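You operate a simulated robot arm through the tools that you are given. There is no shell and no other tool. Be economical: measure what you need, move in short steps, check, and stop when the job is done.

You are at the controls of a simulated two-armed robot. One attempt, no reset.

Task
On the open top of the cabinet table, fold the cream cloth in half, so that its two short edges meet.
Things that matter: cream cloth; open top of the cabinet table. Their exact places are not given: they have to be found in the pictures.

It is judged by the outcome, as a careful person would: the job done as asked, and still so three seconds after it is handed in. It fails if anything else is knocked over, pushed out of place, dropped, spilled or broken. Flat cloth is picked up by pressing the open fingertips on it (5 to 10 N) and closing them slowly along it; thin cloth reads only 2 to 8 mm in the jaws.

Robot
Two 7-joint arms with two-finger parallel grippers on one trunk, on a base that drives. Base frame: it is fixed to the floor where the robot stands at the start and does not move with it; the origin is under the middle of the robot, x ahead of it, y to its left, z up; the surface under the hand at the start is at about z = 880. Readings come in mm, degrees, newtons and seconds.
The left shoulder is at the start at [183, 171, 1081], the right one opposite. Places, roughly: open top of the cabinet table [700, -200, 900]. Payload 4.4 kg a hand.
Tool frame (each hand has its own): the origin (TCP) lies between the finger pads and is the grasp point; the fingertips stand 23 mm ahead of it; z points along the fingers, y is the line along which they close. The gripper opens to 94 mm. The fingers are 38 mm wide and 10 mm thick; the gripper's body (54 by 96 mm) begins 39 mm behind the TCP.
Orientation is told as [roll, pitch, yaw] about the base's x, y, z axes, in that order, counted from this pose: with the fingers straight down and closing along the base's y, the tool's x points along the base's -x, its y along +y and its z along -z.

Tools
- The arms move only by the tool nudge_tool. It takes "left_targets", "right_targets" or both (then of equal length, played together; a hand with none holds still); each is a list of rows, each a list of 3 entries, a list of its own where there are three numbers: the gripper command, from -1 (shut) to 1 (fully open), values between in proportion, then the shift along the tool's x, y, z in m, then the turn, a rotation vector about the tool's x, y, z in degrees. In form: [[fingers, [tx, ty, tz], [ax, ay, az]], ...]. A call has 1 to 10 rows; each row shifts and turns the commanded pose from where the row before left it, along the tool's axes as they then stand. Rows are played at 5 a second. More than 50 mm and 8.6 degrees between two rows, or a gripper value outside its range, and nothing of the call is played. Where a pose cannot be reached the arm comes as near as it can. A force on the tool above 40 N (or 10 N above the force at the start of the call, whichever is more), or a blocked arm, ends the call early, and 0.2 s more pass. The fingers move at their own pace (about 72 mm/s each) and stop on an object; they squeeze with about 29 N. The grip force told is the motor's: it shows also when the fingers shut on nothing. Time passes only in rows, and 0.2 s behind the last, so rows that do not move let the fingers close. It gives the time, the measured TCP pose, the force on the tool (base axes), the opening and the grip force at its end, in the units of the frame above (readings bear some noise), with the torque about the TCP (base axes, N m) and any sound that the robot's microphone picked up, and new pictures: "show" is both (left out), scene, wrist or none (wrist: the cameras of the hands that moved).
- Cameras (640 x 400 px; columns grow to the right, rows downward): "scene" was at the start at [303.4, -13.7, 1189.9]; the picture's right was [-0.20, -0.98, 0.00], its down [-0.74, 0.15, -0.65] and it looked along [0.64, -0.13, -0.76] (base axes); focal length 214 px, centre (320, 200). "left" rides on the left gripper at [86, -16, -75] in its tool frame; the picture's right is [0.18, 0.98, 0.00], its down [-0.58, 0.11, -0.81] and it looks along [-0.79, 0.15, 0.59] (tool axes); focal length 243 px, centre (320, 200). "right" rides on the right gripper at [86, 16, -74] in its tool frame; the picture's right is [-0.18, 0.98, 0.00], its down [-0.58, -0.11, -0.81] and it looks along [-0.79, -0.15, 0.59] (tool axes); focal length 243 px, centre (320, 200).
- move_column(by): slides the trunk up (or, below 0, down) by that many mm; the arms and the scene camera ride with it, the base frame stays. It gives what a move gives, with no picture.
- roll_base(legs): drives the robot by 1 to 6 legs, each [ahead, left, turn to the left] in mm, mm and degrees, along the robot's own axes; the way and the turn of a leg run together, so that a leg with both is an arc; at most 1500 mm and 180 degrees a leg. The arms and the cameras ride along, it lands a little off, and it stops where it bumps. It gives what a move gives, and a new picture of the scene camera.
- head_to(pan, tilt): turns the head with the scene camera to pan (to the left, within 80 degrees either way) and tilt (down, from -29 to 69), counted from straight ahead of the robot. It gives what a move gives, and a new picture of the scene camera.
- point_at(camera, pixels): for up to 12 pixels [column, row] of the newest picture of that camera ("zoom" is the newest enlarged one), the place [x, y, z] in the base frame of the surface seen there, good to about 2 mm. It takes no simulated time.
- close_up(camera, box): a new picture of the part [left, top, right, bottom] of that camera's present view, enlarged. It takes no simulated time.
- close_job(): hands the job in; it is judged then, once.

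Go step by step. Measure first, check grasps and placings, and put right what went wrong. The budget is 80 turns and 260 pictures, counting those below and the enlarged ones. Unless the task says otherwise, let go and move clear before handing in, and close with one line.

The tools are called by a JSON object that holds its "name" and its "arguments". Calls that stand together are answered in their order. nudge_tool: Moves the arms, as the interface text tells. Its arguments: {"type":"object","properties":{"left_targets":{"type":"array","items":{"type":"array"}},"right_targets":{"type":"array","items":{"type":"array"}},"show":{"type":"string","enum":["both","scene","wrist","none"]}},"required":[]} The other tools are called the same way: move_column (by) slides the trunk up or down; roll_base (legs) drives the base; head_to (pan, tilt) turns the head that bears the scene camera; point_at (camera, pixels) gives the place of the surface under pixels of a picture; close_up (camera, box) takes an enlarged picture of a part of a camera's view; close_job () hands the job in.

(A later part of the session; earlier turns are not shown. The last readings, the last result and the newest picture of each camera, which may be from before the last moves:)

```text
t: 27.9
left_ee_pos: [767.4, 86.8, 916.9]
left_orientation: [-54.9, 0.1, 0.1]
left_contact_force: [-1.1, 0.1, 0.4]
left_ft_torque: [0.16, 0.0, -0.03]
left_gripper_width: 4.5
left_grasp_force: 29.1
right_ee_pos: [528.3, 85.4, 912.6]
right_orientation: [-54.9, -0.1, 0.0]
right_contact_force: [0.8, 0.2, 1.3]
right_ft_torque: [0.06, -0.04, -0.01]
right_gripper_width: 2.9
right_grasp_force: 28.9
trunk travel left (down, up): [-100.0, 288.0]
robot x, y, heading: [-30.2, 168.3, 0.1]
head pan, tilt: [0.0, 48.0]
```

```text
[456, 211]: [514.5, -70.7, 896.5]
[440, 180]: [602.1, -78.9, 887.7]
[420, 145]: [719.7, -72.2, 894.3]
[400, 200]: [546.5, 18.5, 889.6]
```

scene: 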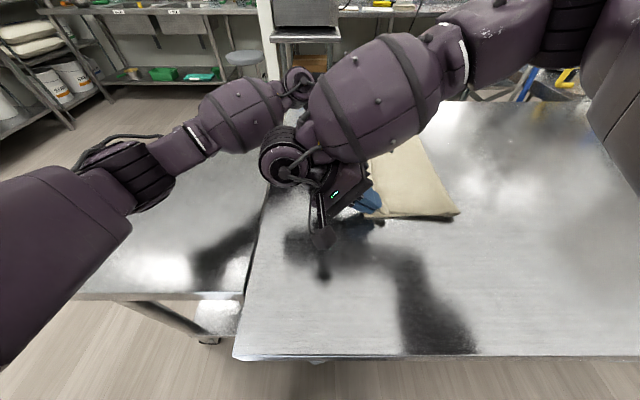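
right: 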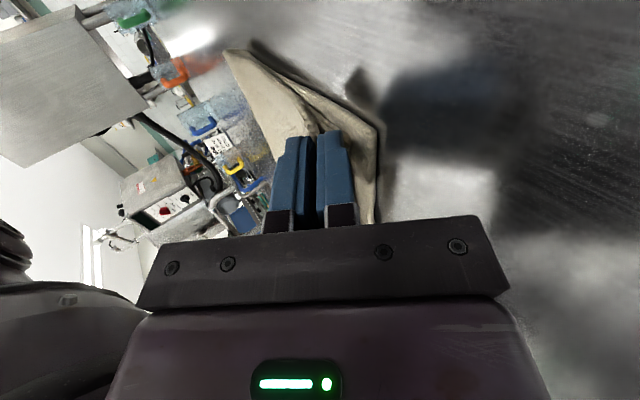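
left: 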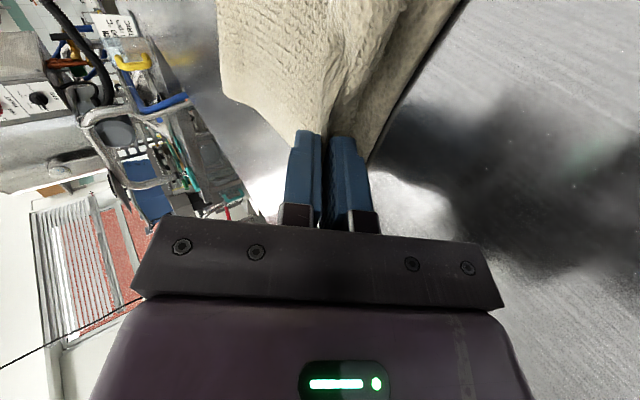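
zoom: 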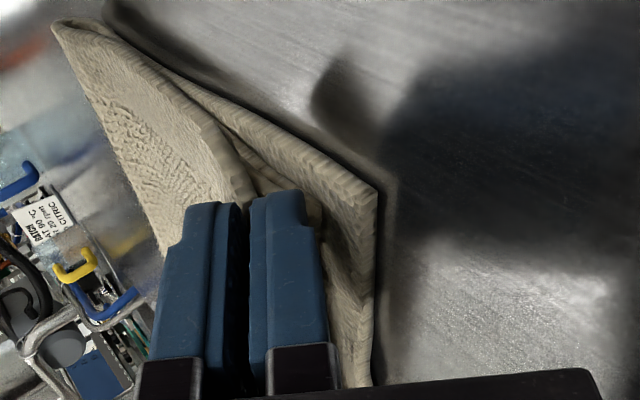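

I'll let go with a small opening, compensating so the lower fingers don't dig in, then back out along the fingers.

{"name": "nudge_tool", "arguments": {"left_targets": [[-0.9, [0, -0.002, 0], [0, 0, 0]], [-0.75, [0, -0.003, 0], [0, 0, 0]], [-0.6, [0, -0.003, 0], [0, 0, 0]], [-0.6, [0, 0, 0], [0, 0, 0]], [-0.6, [0, 0, -0.01], [0, 0, 0]], [-0.6, [0, 0, -0.015], [0, 0, 0]], [-0.6, [0, 0, -0.02], [0, 0, 0]], [-0.6, [0, 0, -0.03], [0, 0, 0]], [-0.6, [0, 0, 0], [0, 0, 0]]], "right_targets": [[-0.9, [0, -0.002, 0], [0, 0, 0]], [-0.75, [0, -0.003, 0], [0, 0, 0]], [-0.6, [0, -0.003, 0], [0, 0, 0]], [-0.6, [0, 0, 0], [0, 0, 0]], [-0.6, [0, 0, -0.01], [0, 0, 0]], [-0.6, [0, 0, -0.015], [0, 0, 0]], [-0.6, [0, 0, -0.02], [0, 0, 0]], [-0.6, [0, 0, -0.03], [0, 0, 0]], [-0.6, [0, 0, 0], [0, 0, 0]]]}}

```text
t: 29.9
left_ee_pos: [767.6, 143.4, 963.5]
left_orientation: [-55.1, 0.1, 0.0]
left_contact_force: [-0.7, -0.4, -0.4]
left_ft_torque: [-0.02, 0.04, 0.0]
left_gripper_width: 18.8
left_grasp_force: 0.1
right_ee_pos: [530.1, 142.3, 962.6]
right_orientation: [-55.0, 0.0, 0.1]
right_contact_force: [0.4, 0.0, 0.2]
right_ft_torque: [-0.01, -0.01, 0.03]
right_gripper_width: 18.9
right_grasp_force: 0.0
trunk travel left (down, up): [-100.0, 288.0]
robot x, y, heading: [-26.6, 169.9, 0.1]
head pan, tilt: [0.0, 48.0]
```

scene: 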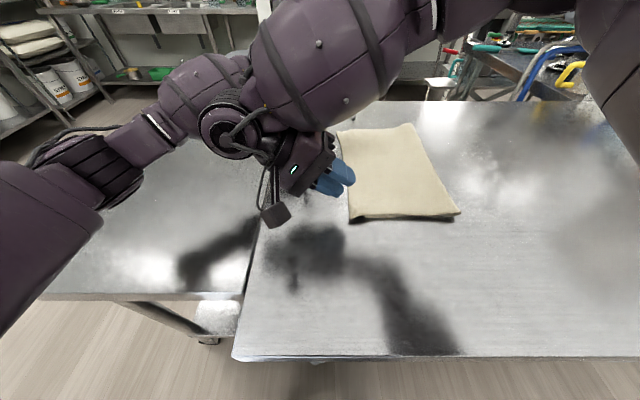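
right: 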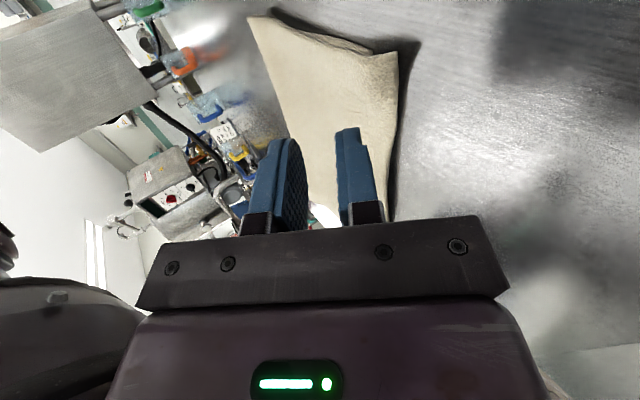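
left: 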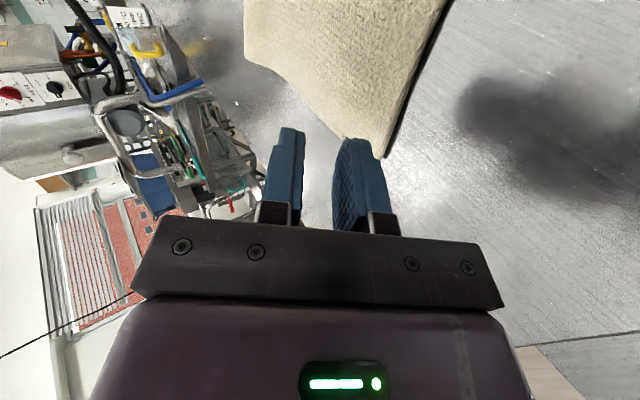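

It released cleanly. I'll back the hands away and look at the result.

{"name": "nudge_tool", "arguments": {"left_targets": [[-0.6, [0, -0.04, -0.02], [0, 0, 0]], [-0.6, [0, -0.04, -0.02], [0, 0, 0]], [-0.6, [0, 0, -0.04], [-8, 0, 0]], [-0.6, [0, 0, -0.04], [-8, 0, 0]], [-0.6, [0, 0, 0], [-8, 0, 0]]], "right_targets": [[-0.6, [0, -0.04, -0.02], [0, 0, 0]], [-0.6, [0, -0.04, -0.02], [0, 0, 0]], [-0.6, [0, 0, -0.04], [-8, 0, 0]], [-0.6, [0, 0, -0.04], [-8, 0, 0]], [-0.6, [0, 0, 0], [-8, 0, 0]]]}}

{"name": "close_up", "arguments": {"camera": "scene", "box": [300, 100, 500, 240]}}

```text
t: 31.1
left_ee_pos: [769.0, 192.0, 1100.7]
left_orientation: [-30.8, 0.1, -0.1]
left_contact_force: [0.0, 0.1, -0.4]
left_ft_torque: [-0.02, 0.06, -0.05]
left_gripper_width: 18.8
left_grasp_force: 0.2
right_ee_pos: [530.6, 189.7, 1100.2]
right_orientation: [-30.8, 0.1, -0.1]
right_contact_force: [-0.1, 0.2, 0.3]
right_ft_torque: [-0.01, 0.01, 0.0]
right_gripper_width: 19.2
right_grasp_force: 0.0
trunk travel left (down, up): [-100.0, 288.0]
robot x, y, heading: [-27.2, 168.2, -0.0]
head pan, tilt: [0.0, 48.0]
```

scene: 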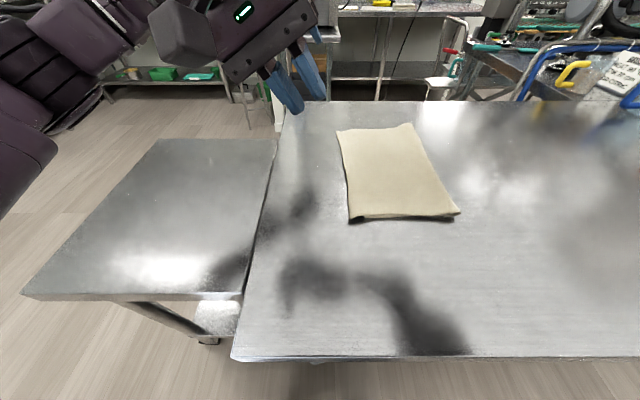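
right: 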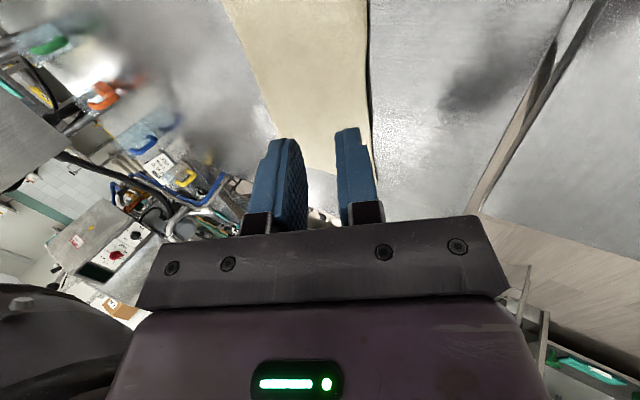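
left: 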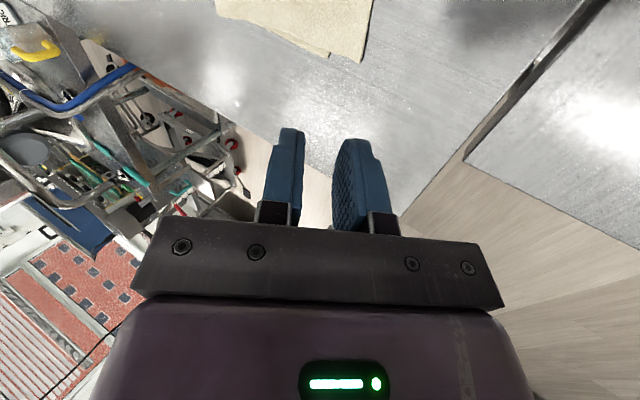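

```text
2.86 times, centred on (400, 170) of scene
```

zoom: 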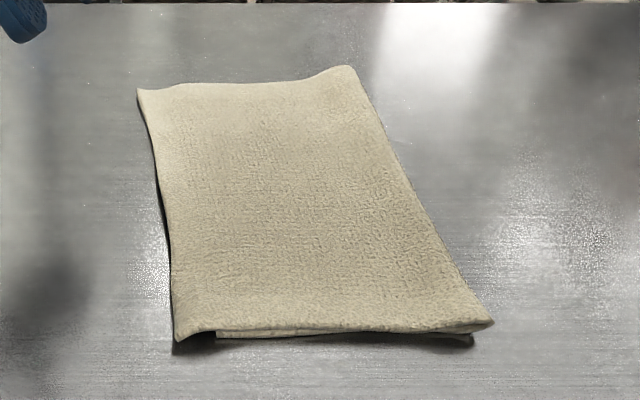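

The fold is nearly right, but at the near end the top layer overhangs the bottom (zoom 175 against 216). I'll move left to view the open edge side.

{"name": "roll_base", "arguments": {"legs": [[0, 350, 0]]}}

{"name": "head_to", "arguments": {"pan": -45, "tilt": 40}}

```text
t: 34.7
left_ee_pos: [768.3, 544.3, 1104.2]
left_orientation: [-30.9, 0.1, -0.1]
left_contact_force: [0.3, -0.5, 0.4]
left_ft_torque: [0.03, -0.04, 0.03]
left_gripper_width: 19.0
left_grasp_force: 0.0
right_ee_pos: [529.6, 543.0, 1102.3]
right_orientation: [-31.0, 0.1, -0.1]
right_contact_force: [0.8, 0.7, -1.0]
right_ft_torque: [0.0, 0.03, 0.01]
right_gripper_width: 18.5
right_grasp_force: 0.1
trunk travel left (down, up): [-100.0, 288.0]
robot x, y, heading: [-27.1, 518.9, -0.2]
head pan, tilt: [0.0, 48.0]
```

scene: 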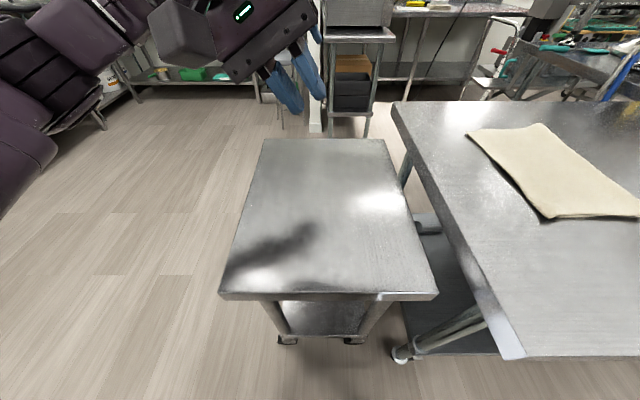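

```text
t: 35.9
left_ee_pos: [768.1, 544.3, 1102.8]
left_orientation: [-31.0, 0.0, -0.2]
left_contact_force: [-0.2, 0.4, -0.4]
left_ft_torque: [0.01, 0.01, 0.04]
left_gripper_width: 19.0
left_grasp_force: 0.1
right_ee_pos: [528.9, 542.3, 1102.0]
right_orientation: [-30.9, 0.0, -0.2]
right_contact_force: [-0.7, 0.3, 0.3]
right_ft_torque: [0.01, -0.04, -0.02]
right_gripper_width: 18.5
right_grasp_force: 0.0
trunk travel left (down, up): [-100.0, 288.0]
robot x, y, heading: [-27.8, 520.1, 0.1]
head pan, tilt: [-45.0, 40.0]
```

scene: 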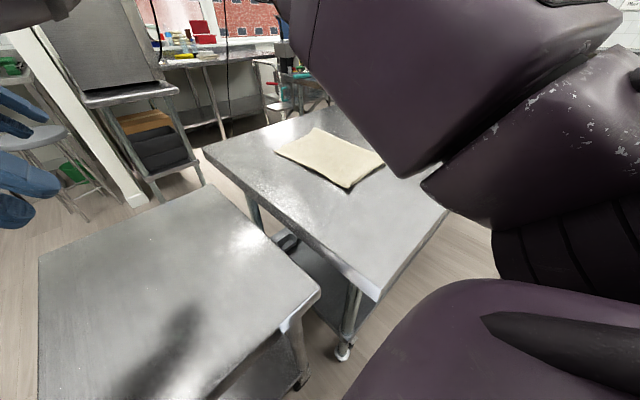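

{"name": "close_up", "arguments": {"camera": "scene", "box": [265, 120, 395, 200]}}

{"name": "point_at", "arguments": {"camera": "scene", "pixels": [[278, 152], [315, 172], [348, 186], [382, 163], [316, 129]]}}

```text
4.92 times, centred on (330, 160) of scene
```

zoom: 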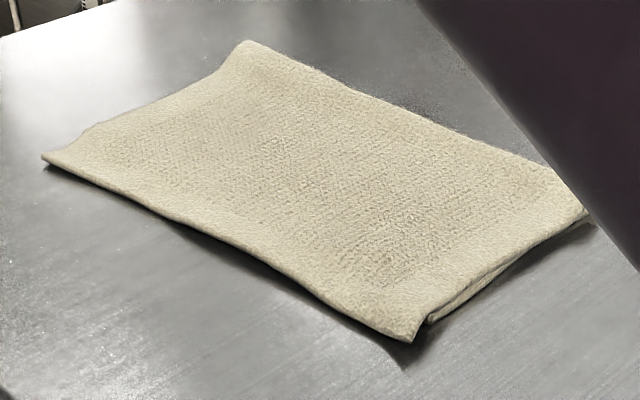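

```text
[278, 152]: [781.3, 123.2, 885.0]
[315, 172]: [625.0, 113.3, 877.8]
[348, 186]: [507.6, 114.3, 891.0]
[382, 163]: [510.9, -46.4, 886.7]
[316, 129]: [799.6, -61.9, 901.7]
```

The top edge lies at y≈114–123. I'll measure where the bottom layer's near corner peeks out.

{"name": "point_at", "arguments": {"camera": "zoom", "pixels": [[432, 317], [413, 335], [470, 290], [585, 213], [44, 157], [200, 228], [300, 283], [372, 322], [250, 45]]}}

{"name": "nudge_tool", "arguments": {"right_targets": [[-0.6, [0, 0, 0], [0, 0, 0]]], "show": "wrist"}}

```text
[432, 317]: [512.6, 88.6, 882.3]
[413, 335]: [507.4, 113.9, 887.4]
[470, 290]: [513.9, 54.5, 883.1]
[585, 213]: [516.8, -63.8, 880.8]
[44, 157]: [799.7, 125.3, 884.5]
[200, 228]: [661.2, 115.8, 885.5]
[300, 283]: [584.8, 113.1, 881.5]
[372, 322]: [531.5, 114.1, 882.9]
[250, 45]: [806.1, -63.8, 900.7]
```

```text
t: 36.3
left_ee_pos: [768.6, 543.5, 1104.5]
left_orientation: [-31.0, 0.0, -0.1]
left_contact_force: [0.3, 0.4, 0.8]
left_ft_torque: [0.02, 0.0, 0.03]
left_gripper_width: 18.9
left_grasp_force: 0.2
right_ee_pos: [529.5, 542.3, 1102.0]
right_orientation: [-31.1, 0.0, -0.1]
right_contact_force: [0.0, 0.4, 0.8]
right_ft_torque: [0.0, 0.02, 0.0]
right_gripper_width: 18.9
right_grasp_force: 0.0
trunk travel left (down, up): [-100.0, 288.0]
robot x, y, heading: [-25.2, 520.1, 0.1]
head pan, tilt: [-45.0, 40.0]
```

right: 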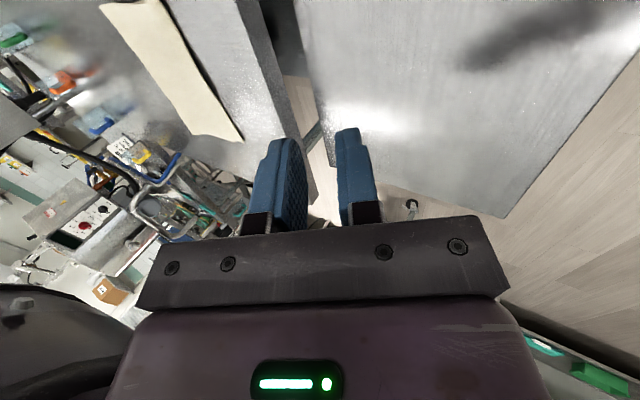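

The top layer overhangs the bottom edge (y≈88) by 25–35 mm. I'll re-grip that overhang and set it back. First I'll return the base and stand the hands upright beside the edge.

{"name": "roll_base", "arguments": {"legs": [[0, -300, 0]]}}

{"name": "nudge_tool", "arguments": {"left_targets": [[-0.5, [0, 0, 0], [-7.75, 0, 0]], [-0.5, [0, 0, 0], [-7.75, 0, 0]], [-0.5, [0, 0, 0], [-7.75, 0, 0]], [-0.5, [0, 0, 0], [-7.75, 0, 0]], [-0.4, [0, -0.04, 0.02], [0, 0, 0]], [-0.4, [0, -0.035, 0.03], [0, 0, 0]], [-0.4, [0, -0.03, 0.03], [0, 0, 0]], [-0.4, [0, -0.02, 0.03], [0, 0, 0]], [-0.4, [0, 0, 0], [0, 0, 0]]], "right_targets": [[-0.5, [0, 0, 0], [-7.75, 0, 0]], [-0.5, [0, 0, 0], [-7.75, 0, 0]], [-0.5, [0, 0, 0], [-7.75, 0, 0]], [-0.5, [0, 0, 0], [-7.75, 0, 0]], [-0.5, [0, -0.04, 0.02], [0, 0, 0]], [-0.5, [0, -0.035, 0.03], [0, 0, 0]], [-0.5, [0, -0.03, 0.03], [0, 0, 0]], [-0.5, [0, -0.02, 0.03], [0, 0, 0]], [-0.5, [0, 0, 0], [0, 0, 0]]], "show": "wrist"}}

```text
t: 39.5
left_ee_pos: [767.7, 242.4, 1102.4]
left_orientation: [-31.0, 0.0, -0.1]
left_contact_force: [0.1, -0.7, 0.7]
left_ft_torque: [0.01, 0.01, 0.02]
left_gripper_width: 18.7
left_grasp_force: 0.2
right_ee_pos: [529.3, 239.9, 1102.7]
right_orientation: [-31.0, 0.0, -0.1]
right_contact_force: [0.1, 0.4, 0.5]
right_ft_torque: [-0.01, 0.01, 0.01]
right_gripper_width: 18.5
right_grasp_force: 0.0
trunk travel left (down, up): [-100.0, 288.0]
robot x, y, heading: [-33.7, 218.7, -0.1]
head pan, tilt: [-45.0, 40.0]
```

scene: 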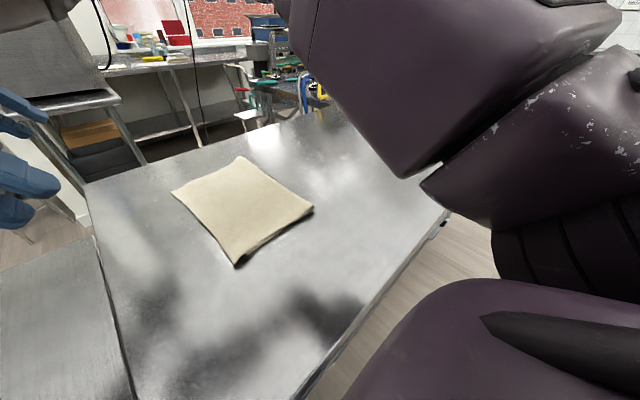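

```text
t: 41.5
left_ee_pos: [767.8, 117.4, 996.0]
left_orientation: [-0.1, -0.1, 0.1]
left_contact_force: [-0.1, -0.1, 0.2]
left_ft_torque: [0.01, -0.01, 0.02]
left_gripper_width: 28.4
left_grasp_force: 0.0
right_ee_pos: [528.2, 116.6, 993.9]
right_orientation: [0.0, -0.1, 0.0]
right_contact_force: [-0.2, -0.8, 0.4]
right_ft_torque: [-0.01, -0.03, 0.06]
right_gripper_width: 23.7
right_grasp_force: 0.0
trunk travel left (down, up): [-100.0, 288.0]
robot x, y, heading: [-28.1, 220.1, -0.1]
head pan, tilt: [-45.0, 40.0]
```

right: 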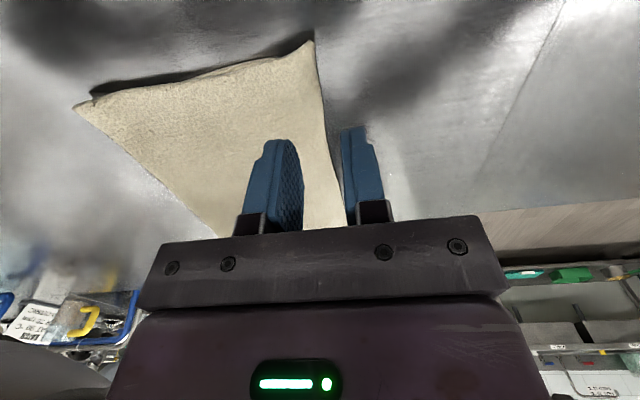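
left: 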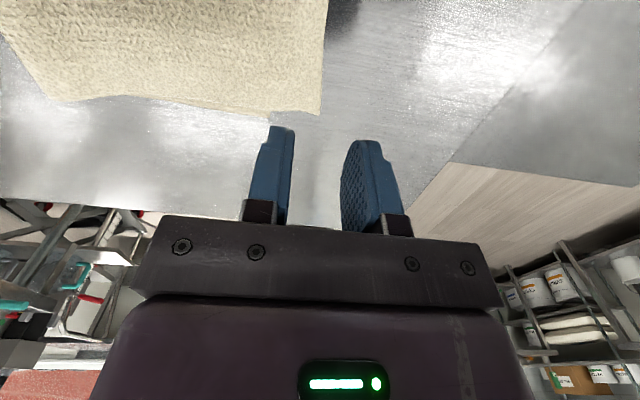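

{"name": "point_at", "arguments": {"camera": "right", "pixels": [[312, 48], [319, 100], [325, 130], [335, 170], [95, 92], [80, 108]]}}

{"name": "point_at", "arguments": {"camera": "left", "pixels": [[318, 112], [321, 70], [325, 20], [270, 115], [200, 102], [150, 98]]}}

{"name": "close_up", "arguments": {"camera": "left", "box": [200, 20, 380, 150]}}

```text
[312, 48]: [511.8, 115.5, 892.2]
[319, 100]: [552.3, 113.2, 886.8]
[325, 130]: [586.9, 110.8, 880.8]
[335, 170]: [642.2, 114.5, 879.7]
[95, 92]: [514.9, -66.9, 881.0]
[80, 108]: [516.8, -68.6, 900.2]
```

```text
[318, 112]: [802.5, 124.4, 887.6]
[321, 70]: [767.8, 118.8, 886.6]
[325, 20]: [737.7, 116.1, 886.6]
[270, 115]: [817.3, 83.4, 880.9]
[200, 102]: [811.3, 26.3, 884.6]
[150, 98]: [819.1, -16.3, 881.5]
```

```text
3.08 times, centred on (290, 85) of left
```

zoom: 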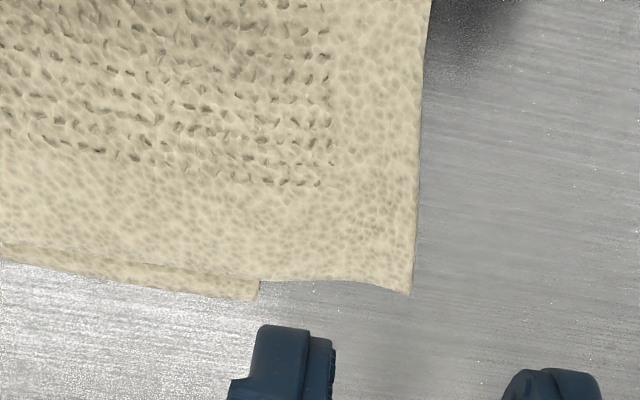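

The left close-up shows the bottom's far corner at y≈83 and the top's at y≈124. I'll descend so the inner finger presses only the overhang and the outer finger is just past the edge.

{"name": "nudge_tool", "arguments": {"left_targets": [[-0.4, [0, -0.0065, 0.03], [0, 0, 0]], [-0.4, [0, 0, 0.03], [0, 0, 0]], [-0.4, [0, 0, 0.02], [0, 0, 0]], [-0.4, [0, 0, 0.006], [0, 0, 0]], [-0.4, [0, 0, 0.004], [0, 0, 0]], [-0.4, [0, 0, 0], [0, 0, 0]]], "right_targets": [[-0.5, [0, -0.0076, 0.03], [0, 0, 0]], [-0.5, [0, 0, 0.03], [0, 0, 0]], [-0.5, [0, 0, 0.018], [0, 0, 0]], [-0.5, [0, 0, 0.006], [0, 0, 0]], [-0.5, [0, 0, 0.004], [0, 0, 0]], [-0.5, [0, 0, 0], [0, 0, 0]]], "show": "wrist"}}

```text
t: 42.9
left_ee_pos: [767.7, 112.5, 906.8]
left_orientation: [-0.1, -0.4, 0.0]
left_contact_force: [1.7, -1.3, 9.3]
left_ft_torque: [-0.24, -0.07, 0.0]
left_gripper_width: 28.4
left_grasp_force: 0.1
right_ee_pos: [528.7, 107.8, 907.0]
right_orientation: [0.0, -0.4, -0.1]
right_contact_force: [4.0, -2.1, 20.3]
right_ft_torque: [-0.48, -0.21, 0.02]
right_gripper_width: 24.0
right_grasp_force: 0.8
trunk travel left (down, up): [-100.0, 288.0]
robot x, y, heading: [-31.9, 222.5, -0.0]
head pan, tilt: [-45.0, 40.0]
```

right: 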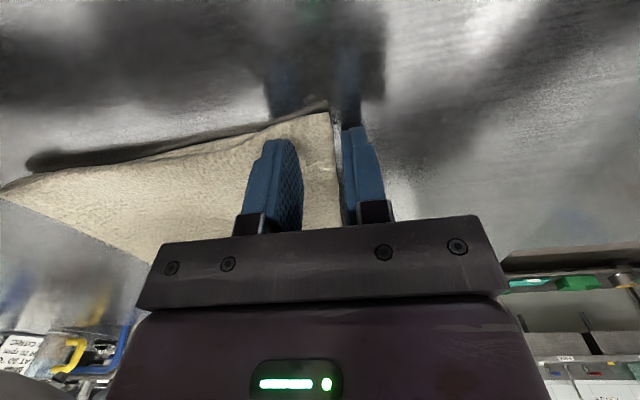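
left: 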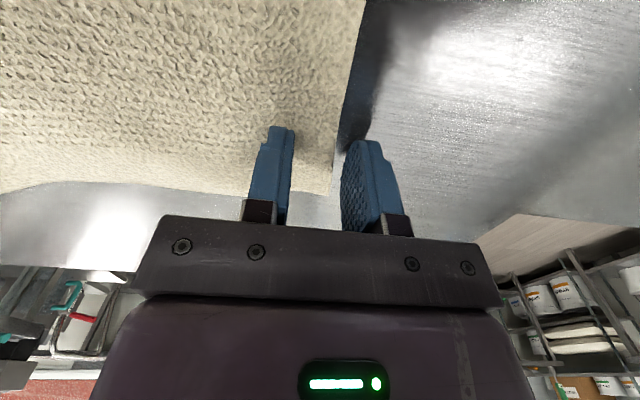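

Positions match the first successful pinch. I'll ease the right pressure and close with the hand drifting -y so the inner fingers stay still.

{"name": "nudge_tool", "arguments": {"left_targets": [[-0.4, [0, 0, 0], [0, 0, 0]], [-0.52, [0, -0.0028, 0], [0, 0, 0]], [-0.64, [0, -0.0028, 0], [0, 0, 0]], [-0.76, [0, -0.0028, 0], [0, 0, 0]], [-0.88, [0, -0.0028, 0], [0, 0, 0]], [-1, [0, -0.001, 0], [0, 0, 0]], [-1, [0, 0, 0], [0, 0, 0]], [-1, [0, 0, 0], [0, 0, 0]]], "right_targets": [[-0.5, [0, 0, -0.001], [0, 0, 0]], [-0.6, [0, -0.0023, 0], [0, 0, 0]], [-0.7, [0, -0.0023, 0], [0, 0, 0]], [-0.8, [0, -0.0023, 0], [0, 0, 0]], [-0.9, [0, -0.0023, 0], [0, 0, 0]], [-1, [0, -0.001, 0], [0, 0, 0]], [-1, [0, 0, 0], [0, 0, 0]], [-1, [0, 0, 0], [0, 0, 0]]], "show": "wrist"}}

```text
t: 44.7
left_ee_pos: [765.5, 100.1, 905.6]
left_orientation: [-0.1, -0.3, -0.1]
left_contact_force: [0.3, 3.8, 17.5]
left_ft_torque: [-0.07, -0.08, -0.04]
left_gripper_width: 3.1
left_grasp_force: 28.8
right_ee_pos: [527.4, 98.4, 907.2]
right_orientation: [0.0, -0.3, -0.1]
right_contact_force: [1.7, 5.1, 22.4]
right_ft_torque: [-0.12, -0.15, 0.08]
right_gripper_width: 2.9
right_grasp_force: 28.8
trunk travel left (down, up): [-100.0, 288.0]
robot x, y, heading: [-29.3, 221.5, -0.3]
head pan, tilt: [-45.0, 40.0]
```

right: 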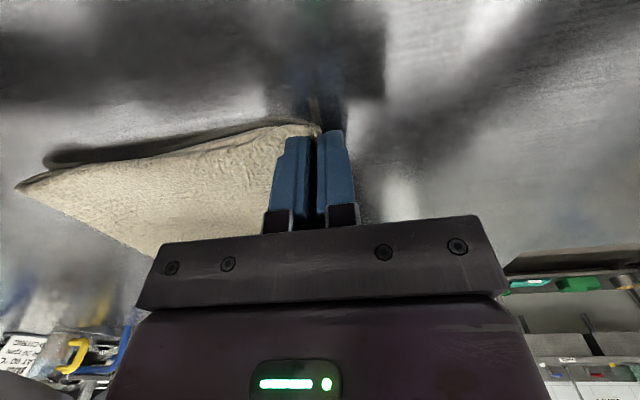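
left: 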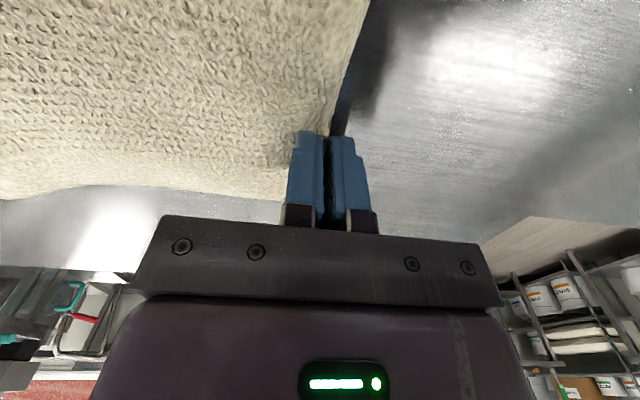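

Both read about 3 mm, so they probably hold cloth. I'll lift 30 mm and check.

{"name": "nudge_tool", "arguments": {"left_targets": [[-1, [0, 0, -0.01], [0, 0, 0]], [-1, [0, 0, -0.01], [0, 0, 0]], [-1, [0, 0, -0.01], [0, 0, 0]], [-1, [0, 0, 0], [0, 0, 0]]], "right_targets": [[-1, [0, 0, -0.01], [0, 0, 0]], [-1, [0, 0, -0.01], [0, 0, 0]], [-1, [0, 0, -0.01], [0, 0, 0]], [-1, [0, 0, 0], [0, 0, 0]]], "show": "wrist"}}

{"name": "close_up", "arguments": {"camera": "right", "box": [180, 60, 420, 230]}}

{"name": "close_up", "arguments": {"camera": "left", "box": [200, 60, 440, 230]}}

```text
t: 45.7
left_ee_pos: [768.8, 99.6, 931.8]
left_orientation: [0.0, 0.2, -0.1]
left_contact_force: [-0.3, 0.6, 0.0]
left_ft_torque: [0.02, 0.01, -0.01]
left_gripper_width: 2.9
left_grasp_force: 29.1
right_ee_pos: [529.6, 97.3, 932.8]
right_orientation: [0.0, 0.1, -0.1]
right_contact_force: [0.6, 0.7, 0.8]
right_ft_torque: [-0.01, 0.03, 0.03]
right_gripper_width: 3.2
right_grasp_force: 28.8
trunk travel left (down, up): [-100.0, 288.0]
robot x, y, heading: [-30.5, 221.0, 0.1]
head pan, tilt: [-45.0, 40.0]
```

right: 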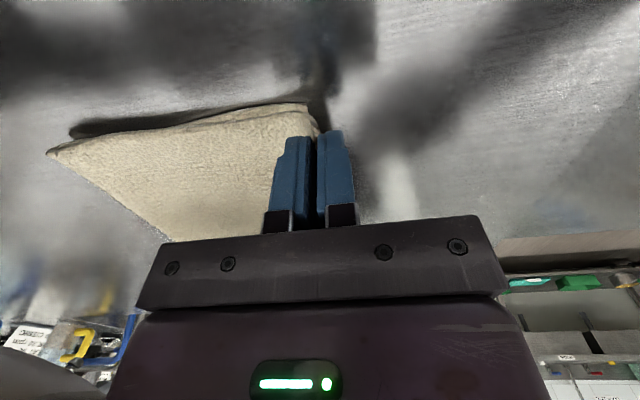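
left: 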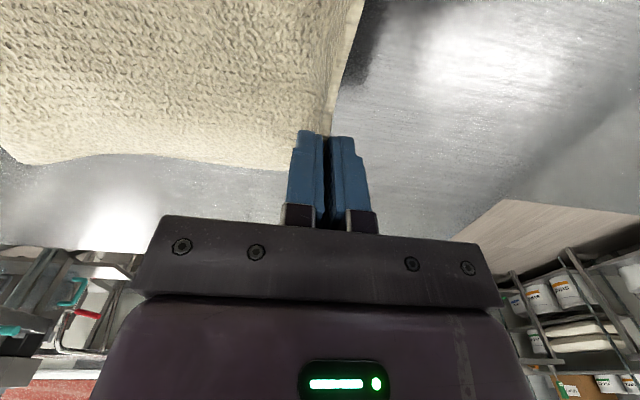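

```text
2.35 times, centred on (300, 145) of right
```

zoom: 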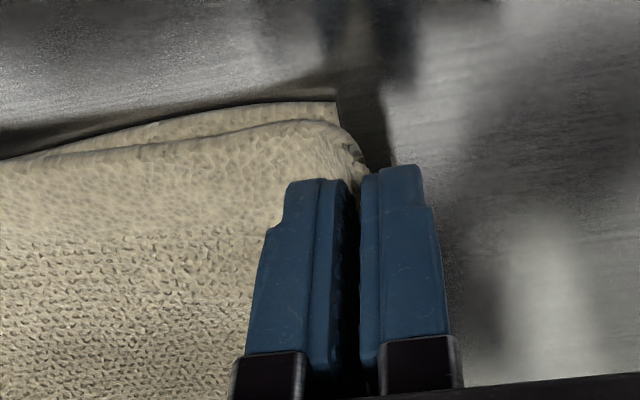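

```text
2.35 times, centred on (320, 145) of left
```

zoom: 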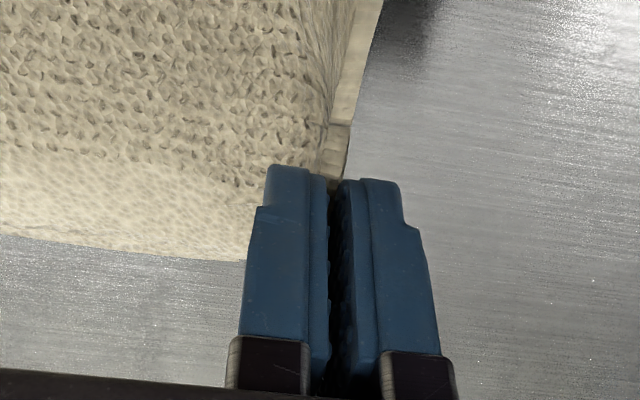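

Both hold the edge. I'll shift it -y (near about 34 mm, far about 42 mm at the tips) while tilting, then lower.

{"name": "nudge_tool", "arguments": {"left_targets": [[-1, [0, -0.011, 0], [0, 0, 0]], [-1, [0, -0.011, 0], [0, 0, 0]], [-1, [0, 0, 0], [8, 0, 0]], [-1, [0, 0, 0], [8, 0, 0]], [-1, [0, 0, 0], [8, 0, 0]], [-1, [0, 0, 0], [8, 0, 0]], [-1, [0, 0, 0], [8, 0, 0]], [-1, [0, 0, 0], [8, 0, 0]], [-1, [0, 0, 0], [7, 0, 0]], [-1, [0, 0, 0], [0, 0, 0]]], "right_targets": [[-1, [0, -0.0075, 0], [0, 0, 0]], [-1, [0, -0.0075, 0], [0, 0, 0]], [-1, [0, 0, 0], [8, 0, 0]], [-1, [0, 0, 0], [8, 0, 0]], [-1, [0, 0, 0], [8, 0, 0]], [-1, [0, 0, 0], [8, 0, 0]], [-1, [0, 0, 0], [8, 0, 0]], [-1, [0, 0, 0], [8, 0, 0]], [-1, [0, 0, 0], [7, 0, 0]], [-1, [0, 0, 0], [0, 0, 0]]], "show": "wrist"}}

{"name": "nudge_tool", "arguments": {"left_targets": [[-1, [0, 0.007, 0.005], [0, 0, 0]], [-1, [0, 0.005, 0.0035], [0, 0, 0]], [-1, [0, 0, 0], [0, 0, 0]]], "right_targets": [[-1, [0, 0.007, 0.005], [0, 0, 0]], [-1, [0, 0.006, 0.004], [0, 0, 0]], [-1, [0, 0, 0], [0, 0, 0]]], "show": "wrist"}}

```text
t: 47.9
left_ee_pos: [767.8, 78.3, 933.8]
left_orientation: [-55.1, 0.0, -0.1]
left_contact_force: [0.0, 0.1, 0.8]
left_ft_torque: [0.06, 0.05, 0.05]
left_gripper_width: 2.6
left_grasp_force: 28.2
right_ee_pos: [529.2, 82.1, 935.6]
right_orientation: [-55.2, 0.0, 0.0]
right_contact_force: [0.1, -0.5, -0.8]
right_ft_torque: [0.07, -0.01, -0.01]
right_gripper_width: 2.4
right_grasp_force: 29.0
trunk travel left (down, up): [-100.0, 288.0]
robot x, y, heading: [-27.7, 220.0, -0.2]
head pan, tilt: [-45.0, 40.0]
```

right: 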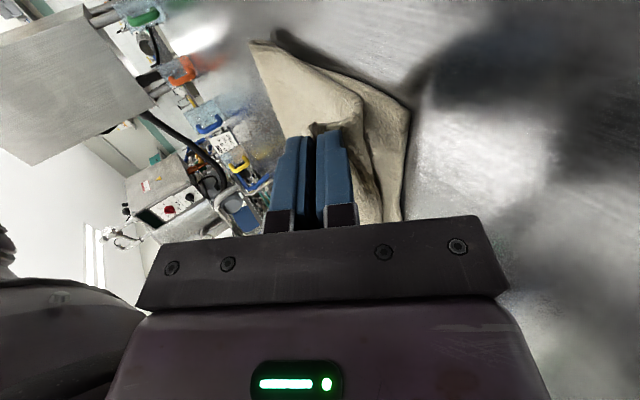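
left: 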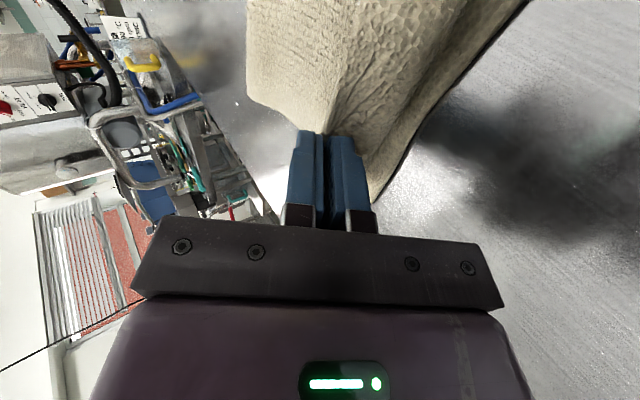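

```text
t: 48.7
left_ee_pos: [770.2, 77.1, 920.0]
left_orientation: [-54.9, 0.1, -0.1]
left_contact_force: [-0.3, 0.0, 0.8]
left_ft_torque: [0.02, -0.03, 0.02]
left_gripper_width: 2.8
left_grasp_force: 28.8
right_ee_pos: [528.7, 83.0, 919.7]
right_orientation: [-55.0, 0.1, -0.1]
right_contact_force: [1.0, -0.3, 0.5]
right_ft_torque: [0.07, 0.0, -0.01]
right_gripper_width: 2.4
right_grasp_force: 29.2
trunk travel left (down, up): [-100.0, 288.0]
robot x, y, heading: [-30.8, 222.2, 0.1]
head pan, tilt: [-45.0, 40.0]
```

right: 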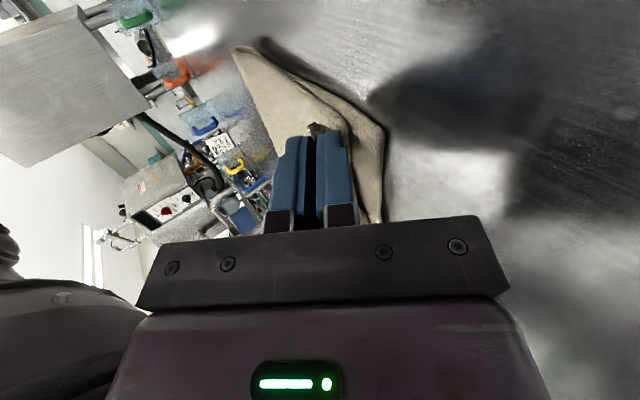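
left: 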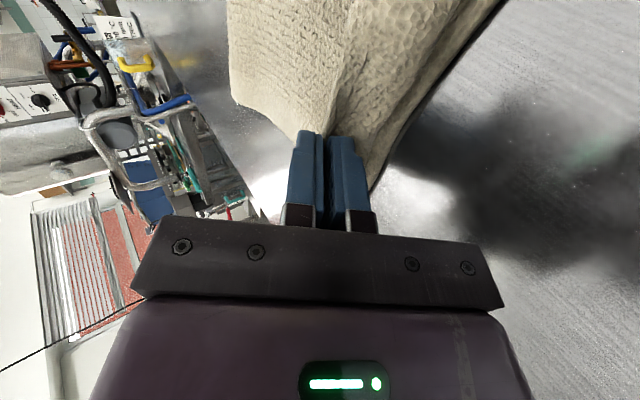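

{"name": "close_up", "arguments": {"camera": "right", "box": [220, 30, 420, 230]}}

{"name": "point_at", "arguments": {"camera": "right", "pixels": [[381, 135], [380, 210], [345, 125], [238, 55], [312, 128]]}}

{"name": "point_at", "arguments": {"camera": "left", "pixels": [[375, 175], [440, 85], [234, 100], [350, 100]]}}

```text
2.00 times, centred on (320, 130) of right
```

zoom: 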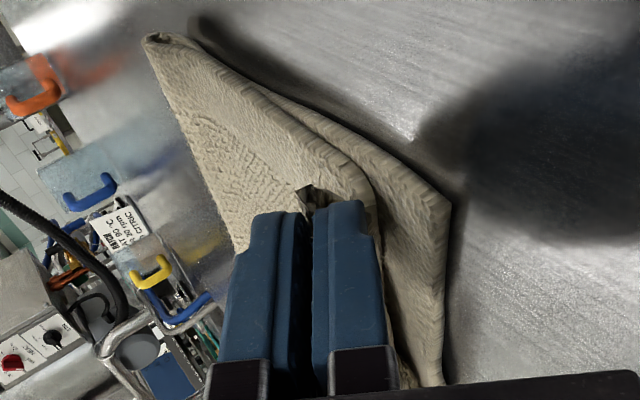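

```text
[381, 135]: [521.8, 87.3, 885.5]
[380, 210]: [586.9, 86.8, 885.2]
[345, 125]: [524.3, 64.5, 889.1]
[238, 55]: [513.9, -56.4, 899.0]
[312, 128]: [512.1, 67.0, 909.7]
```

```text
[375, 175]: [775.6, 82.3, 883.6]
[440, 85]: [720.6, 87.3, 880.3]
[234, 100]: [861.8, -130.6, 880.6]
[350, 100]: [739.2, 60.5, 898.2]
```

Bottom edge is still at y≈82–87. I'll release with a wider opening this time and back out.

{"name": "nudge_tool", "arguments": {"left_targets": [[-0.85, [0, -0.003, 0], [0, 0, 0]], [-0.65, [0, -0.005, 0], [0, 0, 0]], [-0.45, [0, -0.005, 0], [0, 0, 0]], [-0.3, [0, -0.004, 0], [0, 0, 0]], [-0.3, [0, 0, 0], [0, 0, 0]], [-0.3, [0, 0, -0.01], [0, 0, 0]], [-0.3, [0, 0, -0.02], [0, 0, 0]], [-0.3, [0, 0, -0.03], [0, 0, 0]], [-0.3, [0, -0.02, -0.03], [0, 0, 0]], [-0.3, [0, -0.03, -0.02], [0, 0, 0]]], "right_targets": [[-0.85, [0, -0.003, 0], [0, 0, 0]], [-0.65, [0, -0.005, 0], [0, 0, 0]], [-0.45, [0, -0.005, 0], [0, 0, 0]], [-0.3, [0, -0.004, 0], [0, 0, 0]], [-0.3, [0, 0, 0], [0, 0, 0]], [-0.3, [0, 0, -0.01], [0, 0, 0]], [-0.3, [0, 0, -0.02], [0, 0, 0]], [-0.3, [0, 0, -0.03], [0, 0, 0]], [-0.3, [0, -0.02, -0.03], [0, 0, 0]], [-0.3, [0, -0.03, -0.02], [0, 0, 0]]], "show": "wrist"}}

{"name": "nudge_tool", "arguments": {"left_targets": [[-0.3, [0, -0.03, -0.02], [-7, 0, 0]], [-0.3, [0, 0, -0.02], [-8, 0, 0]], [-0.3, [0, 0, -0.02], [-8, 0, 0]], [-0.3, [0, 0, 0], [-8, 0, 0]], [-0.3, [0, 0, 0], [-8, 0, 0]], [-0.3, [0, 0, 0], [-8, 0, 0]], [-0.3, [0, 0, 0], [-8, 0, 0]]], "right_targets": [[-0.3, [0, -0.03, -0.02], [-7, 0, 0]], [-0.3, [0, 0, -0.02], [-8, 0, 0]], [-0.3, [0, 0, -0.02], [-8, 0, 0]], [-0.3, [0, 0, 0], [-8, 0, 0]], [-0.3, [0, 0, 0], [-8, 0, 0]], [-0.3, [0, 0, 0], [-8, 0, 0]], [-0.3, [0, 0, 0], [-8, 0, 0]]], "show": "both"}}

```text
t: 50.9
left_ee_pos: [766.2, 127.7, 1040.1]
left_orientation: [-55.0, -0.2, -0.1]
left_contact_force: [-0.3, 0.1, 0.9]
left_ft_torque: [0.06, 0.03, 0.01]
left_gripper_width: 32.8
left_grasp_force: 0.0
right_ee_pos: [526.5, 133.7, 1040.0]
right_orientation: [-55.0, -0.3, -0.1]
right_contact_force: [-0.1, 0.2, -0.7]
right_ft_torque: [0.03, -0.04, 0.02]
right_gripper_width: 33.1
right_grasp_force: 0.0
trunk travel left (down, up): [-100.0, 288.0]
robot x, y, heading: [-33.6, 219.3, 0.0]
head pan, tilt: [-45.0, 40.0]
```

right: 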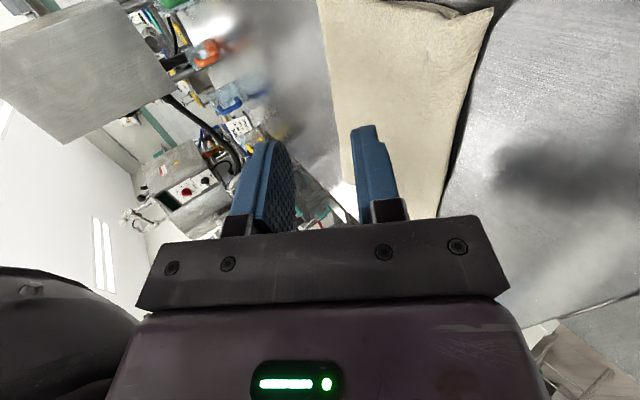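
left: 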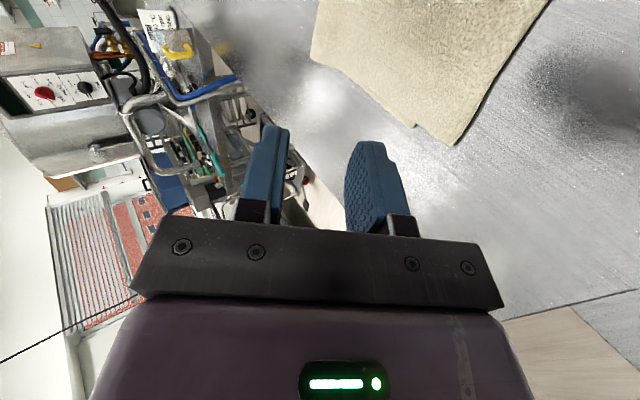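

```text
t: 52.5
left_ee_pos: [768.4, 153.6, 1102.2]
left_orientation: [0.2, 0.0, -0.1]
left_contact_force: [0.5, -0.4, -0.3]
left_ft_torque: [0.0, 0.03, 0.01]
left_gripper_width: 32.8
left_grasp_force: 0.0
right_ee_pos: [527.6, 159.8, 1102.1]
right_orientation: [0.3, 0.0, -0.2]
right_contact_force: [-0.3, -0.8, 0.0]
right_ft_torque: [0.0, 0.01, 0.01]
right_gripper_width: 32.7
right_grasp_force: 0.1
trunk travel left (down, up): [-100.0, 288.0]
robot x, y, heading: [-30.4, 219.5, -0.2]
head pan, tilt: [-45.0, 40.0]
```

scene: 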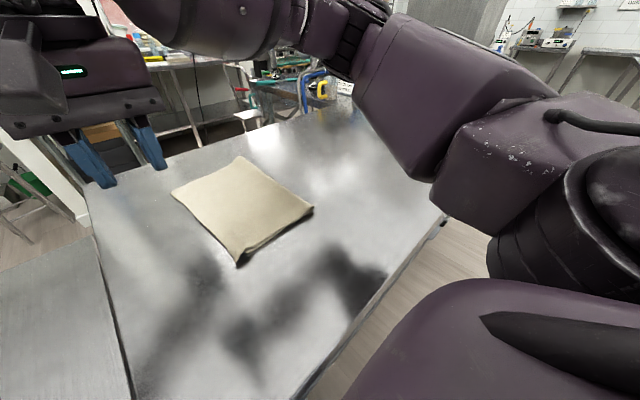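
right: 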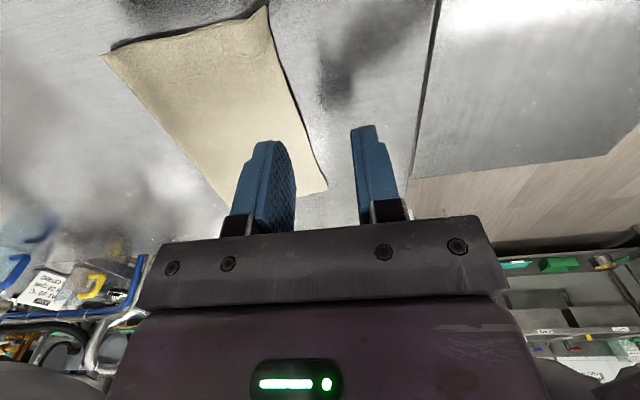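
left: 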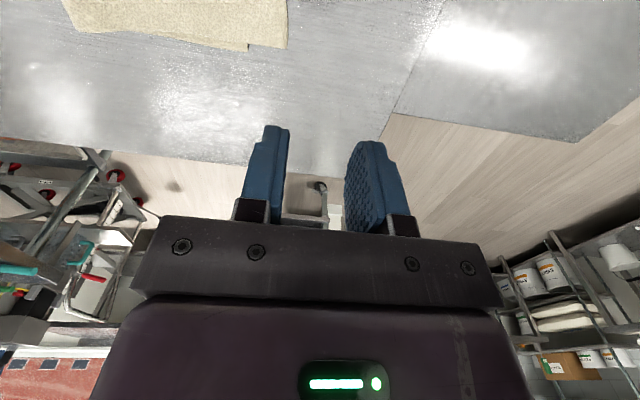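

{"name": "point_at", "arguments": {"camera": "left", "pixels": [[285, 45], [246, 48], [287, 10], [75, 25]]}}

{"name": "point_at", "arguments": {"camera": "right", "pixels": [[266, 10], [275, 55], [300, 120], [326, 188], [105, 55]]}}

{"name": "close_up", "arguments": {"camera": "right", "box": [90, 0, 350, 120]}}

```text
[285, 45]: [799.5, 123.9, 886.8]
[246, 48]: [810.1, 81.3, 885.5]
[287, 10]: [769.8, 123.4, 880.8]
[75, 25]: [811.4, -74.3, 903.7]
```

```text
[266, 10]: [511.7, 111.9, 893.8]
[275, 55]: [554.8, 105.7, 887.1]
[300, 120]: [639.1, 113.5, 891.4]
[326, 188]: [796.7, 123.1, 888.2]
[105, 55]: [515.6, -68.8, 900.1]
```

```text
2.46 times, centred on (220, 60) of right
```

zoom: 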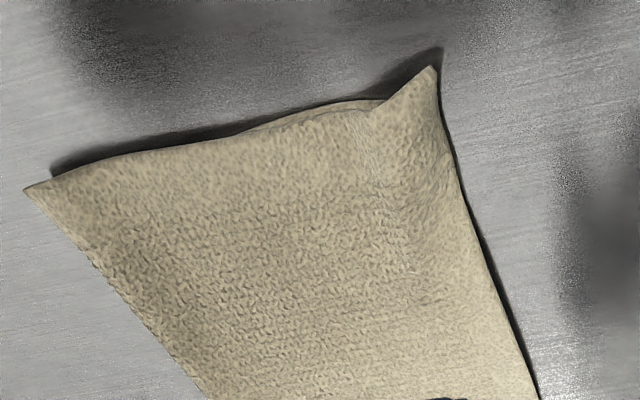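

After release the top edge came back to y≈112–124, so the fold line itself sits about 16 mm too far left. I'll re-pinch the edge, raise it and swing it back right so the fold re-forms further right, then lay it down shorter.

{"name": "nudge_tool", "arguments": {"left_targets": [[-0.34, [0, -0.021, 0.03], [0, 0, 0]], [-0.34, [0, -0.02, 0.03], [0, 0, 0]], [-0.34, [0, 0, 0.04], [0, 0, 0]], [-0.34, [0, 0, 0.04], [0, 0, 0]], [-0.34, [0, 0, 0.035], [0, 0, 0]], [-0.34, [0, 0, 0.015], [0, 0, 0]], [-0.34, [0, 0, 0.005], [0, 0, 0]], [-0.34, [0, 0, 0], [0, 0, 0]]], "right_targets": [[-0.6, [0, -0.027, 0.03], [0, 0, 0]], [-0.6, [0, -0.026, 0.03], [0, 0, 0]], [-0.6, [0, 0, 0.04], [0, 0, 0]], [-0.6, [0, 0, 0.04], [0, 0, 0]], [-0.6, [0, 0, 0.035], [0, 0, 0]], [-0.6, [0, 0, 0.015], [0, 0, 0]], [-0.6, [0, 0, 0.003], [0, 0, 0]], [-0.6, [0, 0, 0], [0, 0, 0]]], "show": "wrist"}}

```text
t: 54.3
left_ee_pos: [767.0, 114.8, 908.2]
left_orientation: [0.0, -0.2, -0.1]
left_contact_force: [0.7, -0.4, 3.7]
left_ft_torque: [-0.1, -0.04, -0.02]
left_gripper_width: 31.2
left_grasp_force: 0.0
right_ee_pos: [529.1, 108.6, 909.6]
right_orientation: [0.0, 0.0, -0.1]
right_contact_force: [-0.6, -0.7, 2.1]
right_ft_torque: [-0.05, 0.0, 0.02]
right_gripper_width: 18.8
right_grasp_force: 0.2
trunk travel left (down, up): [-100.0, 288.0]
robot x, y, heading: [-29.3, 219.0, -0.1]
head pan, tilt: [-45.0, 40.0]
```

right: 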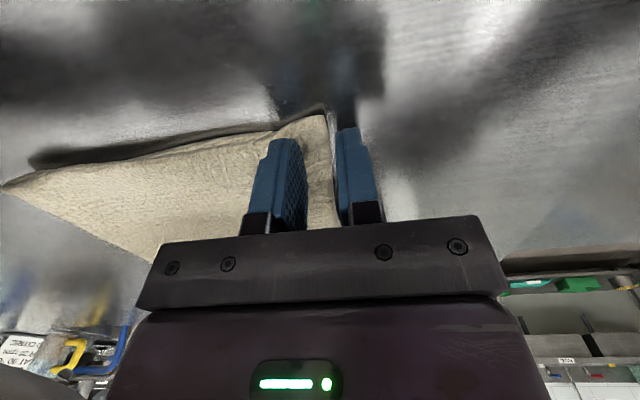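
left: 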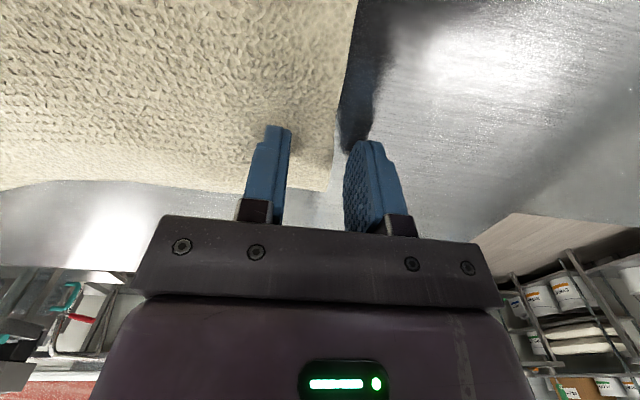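

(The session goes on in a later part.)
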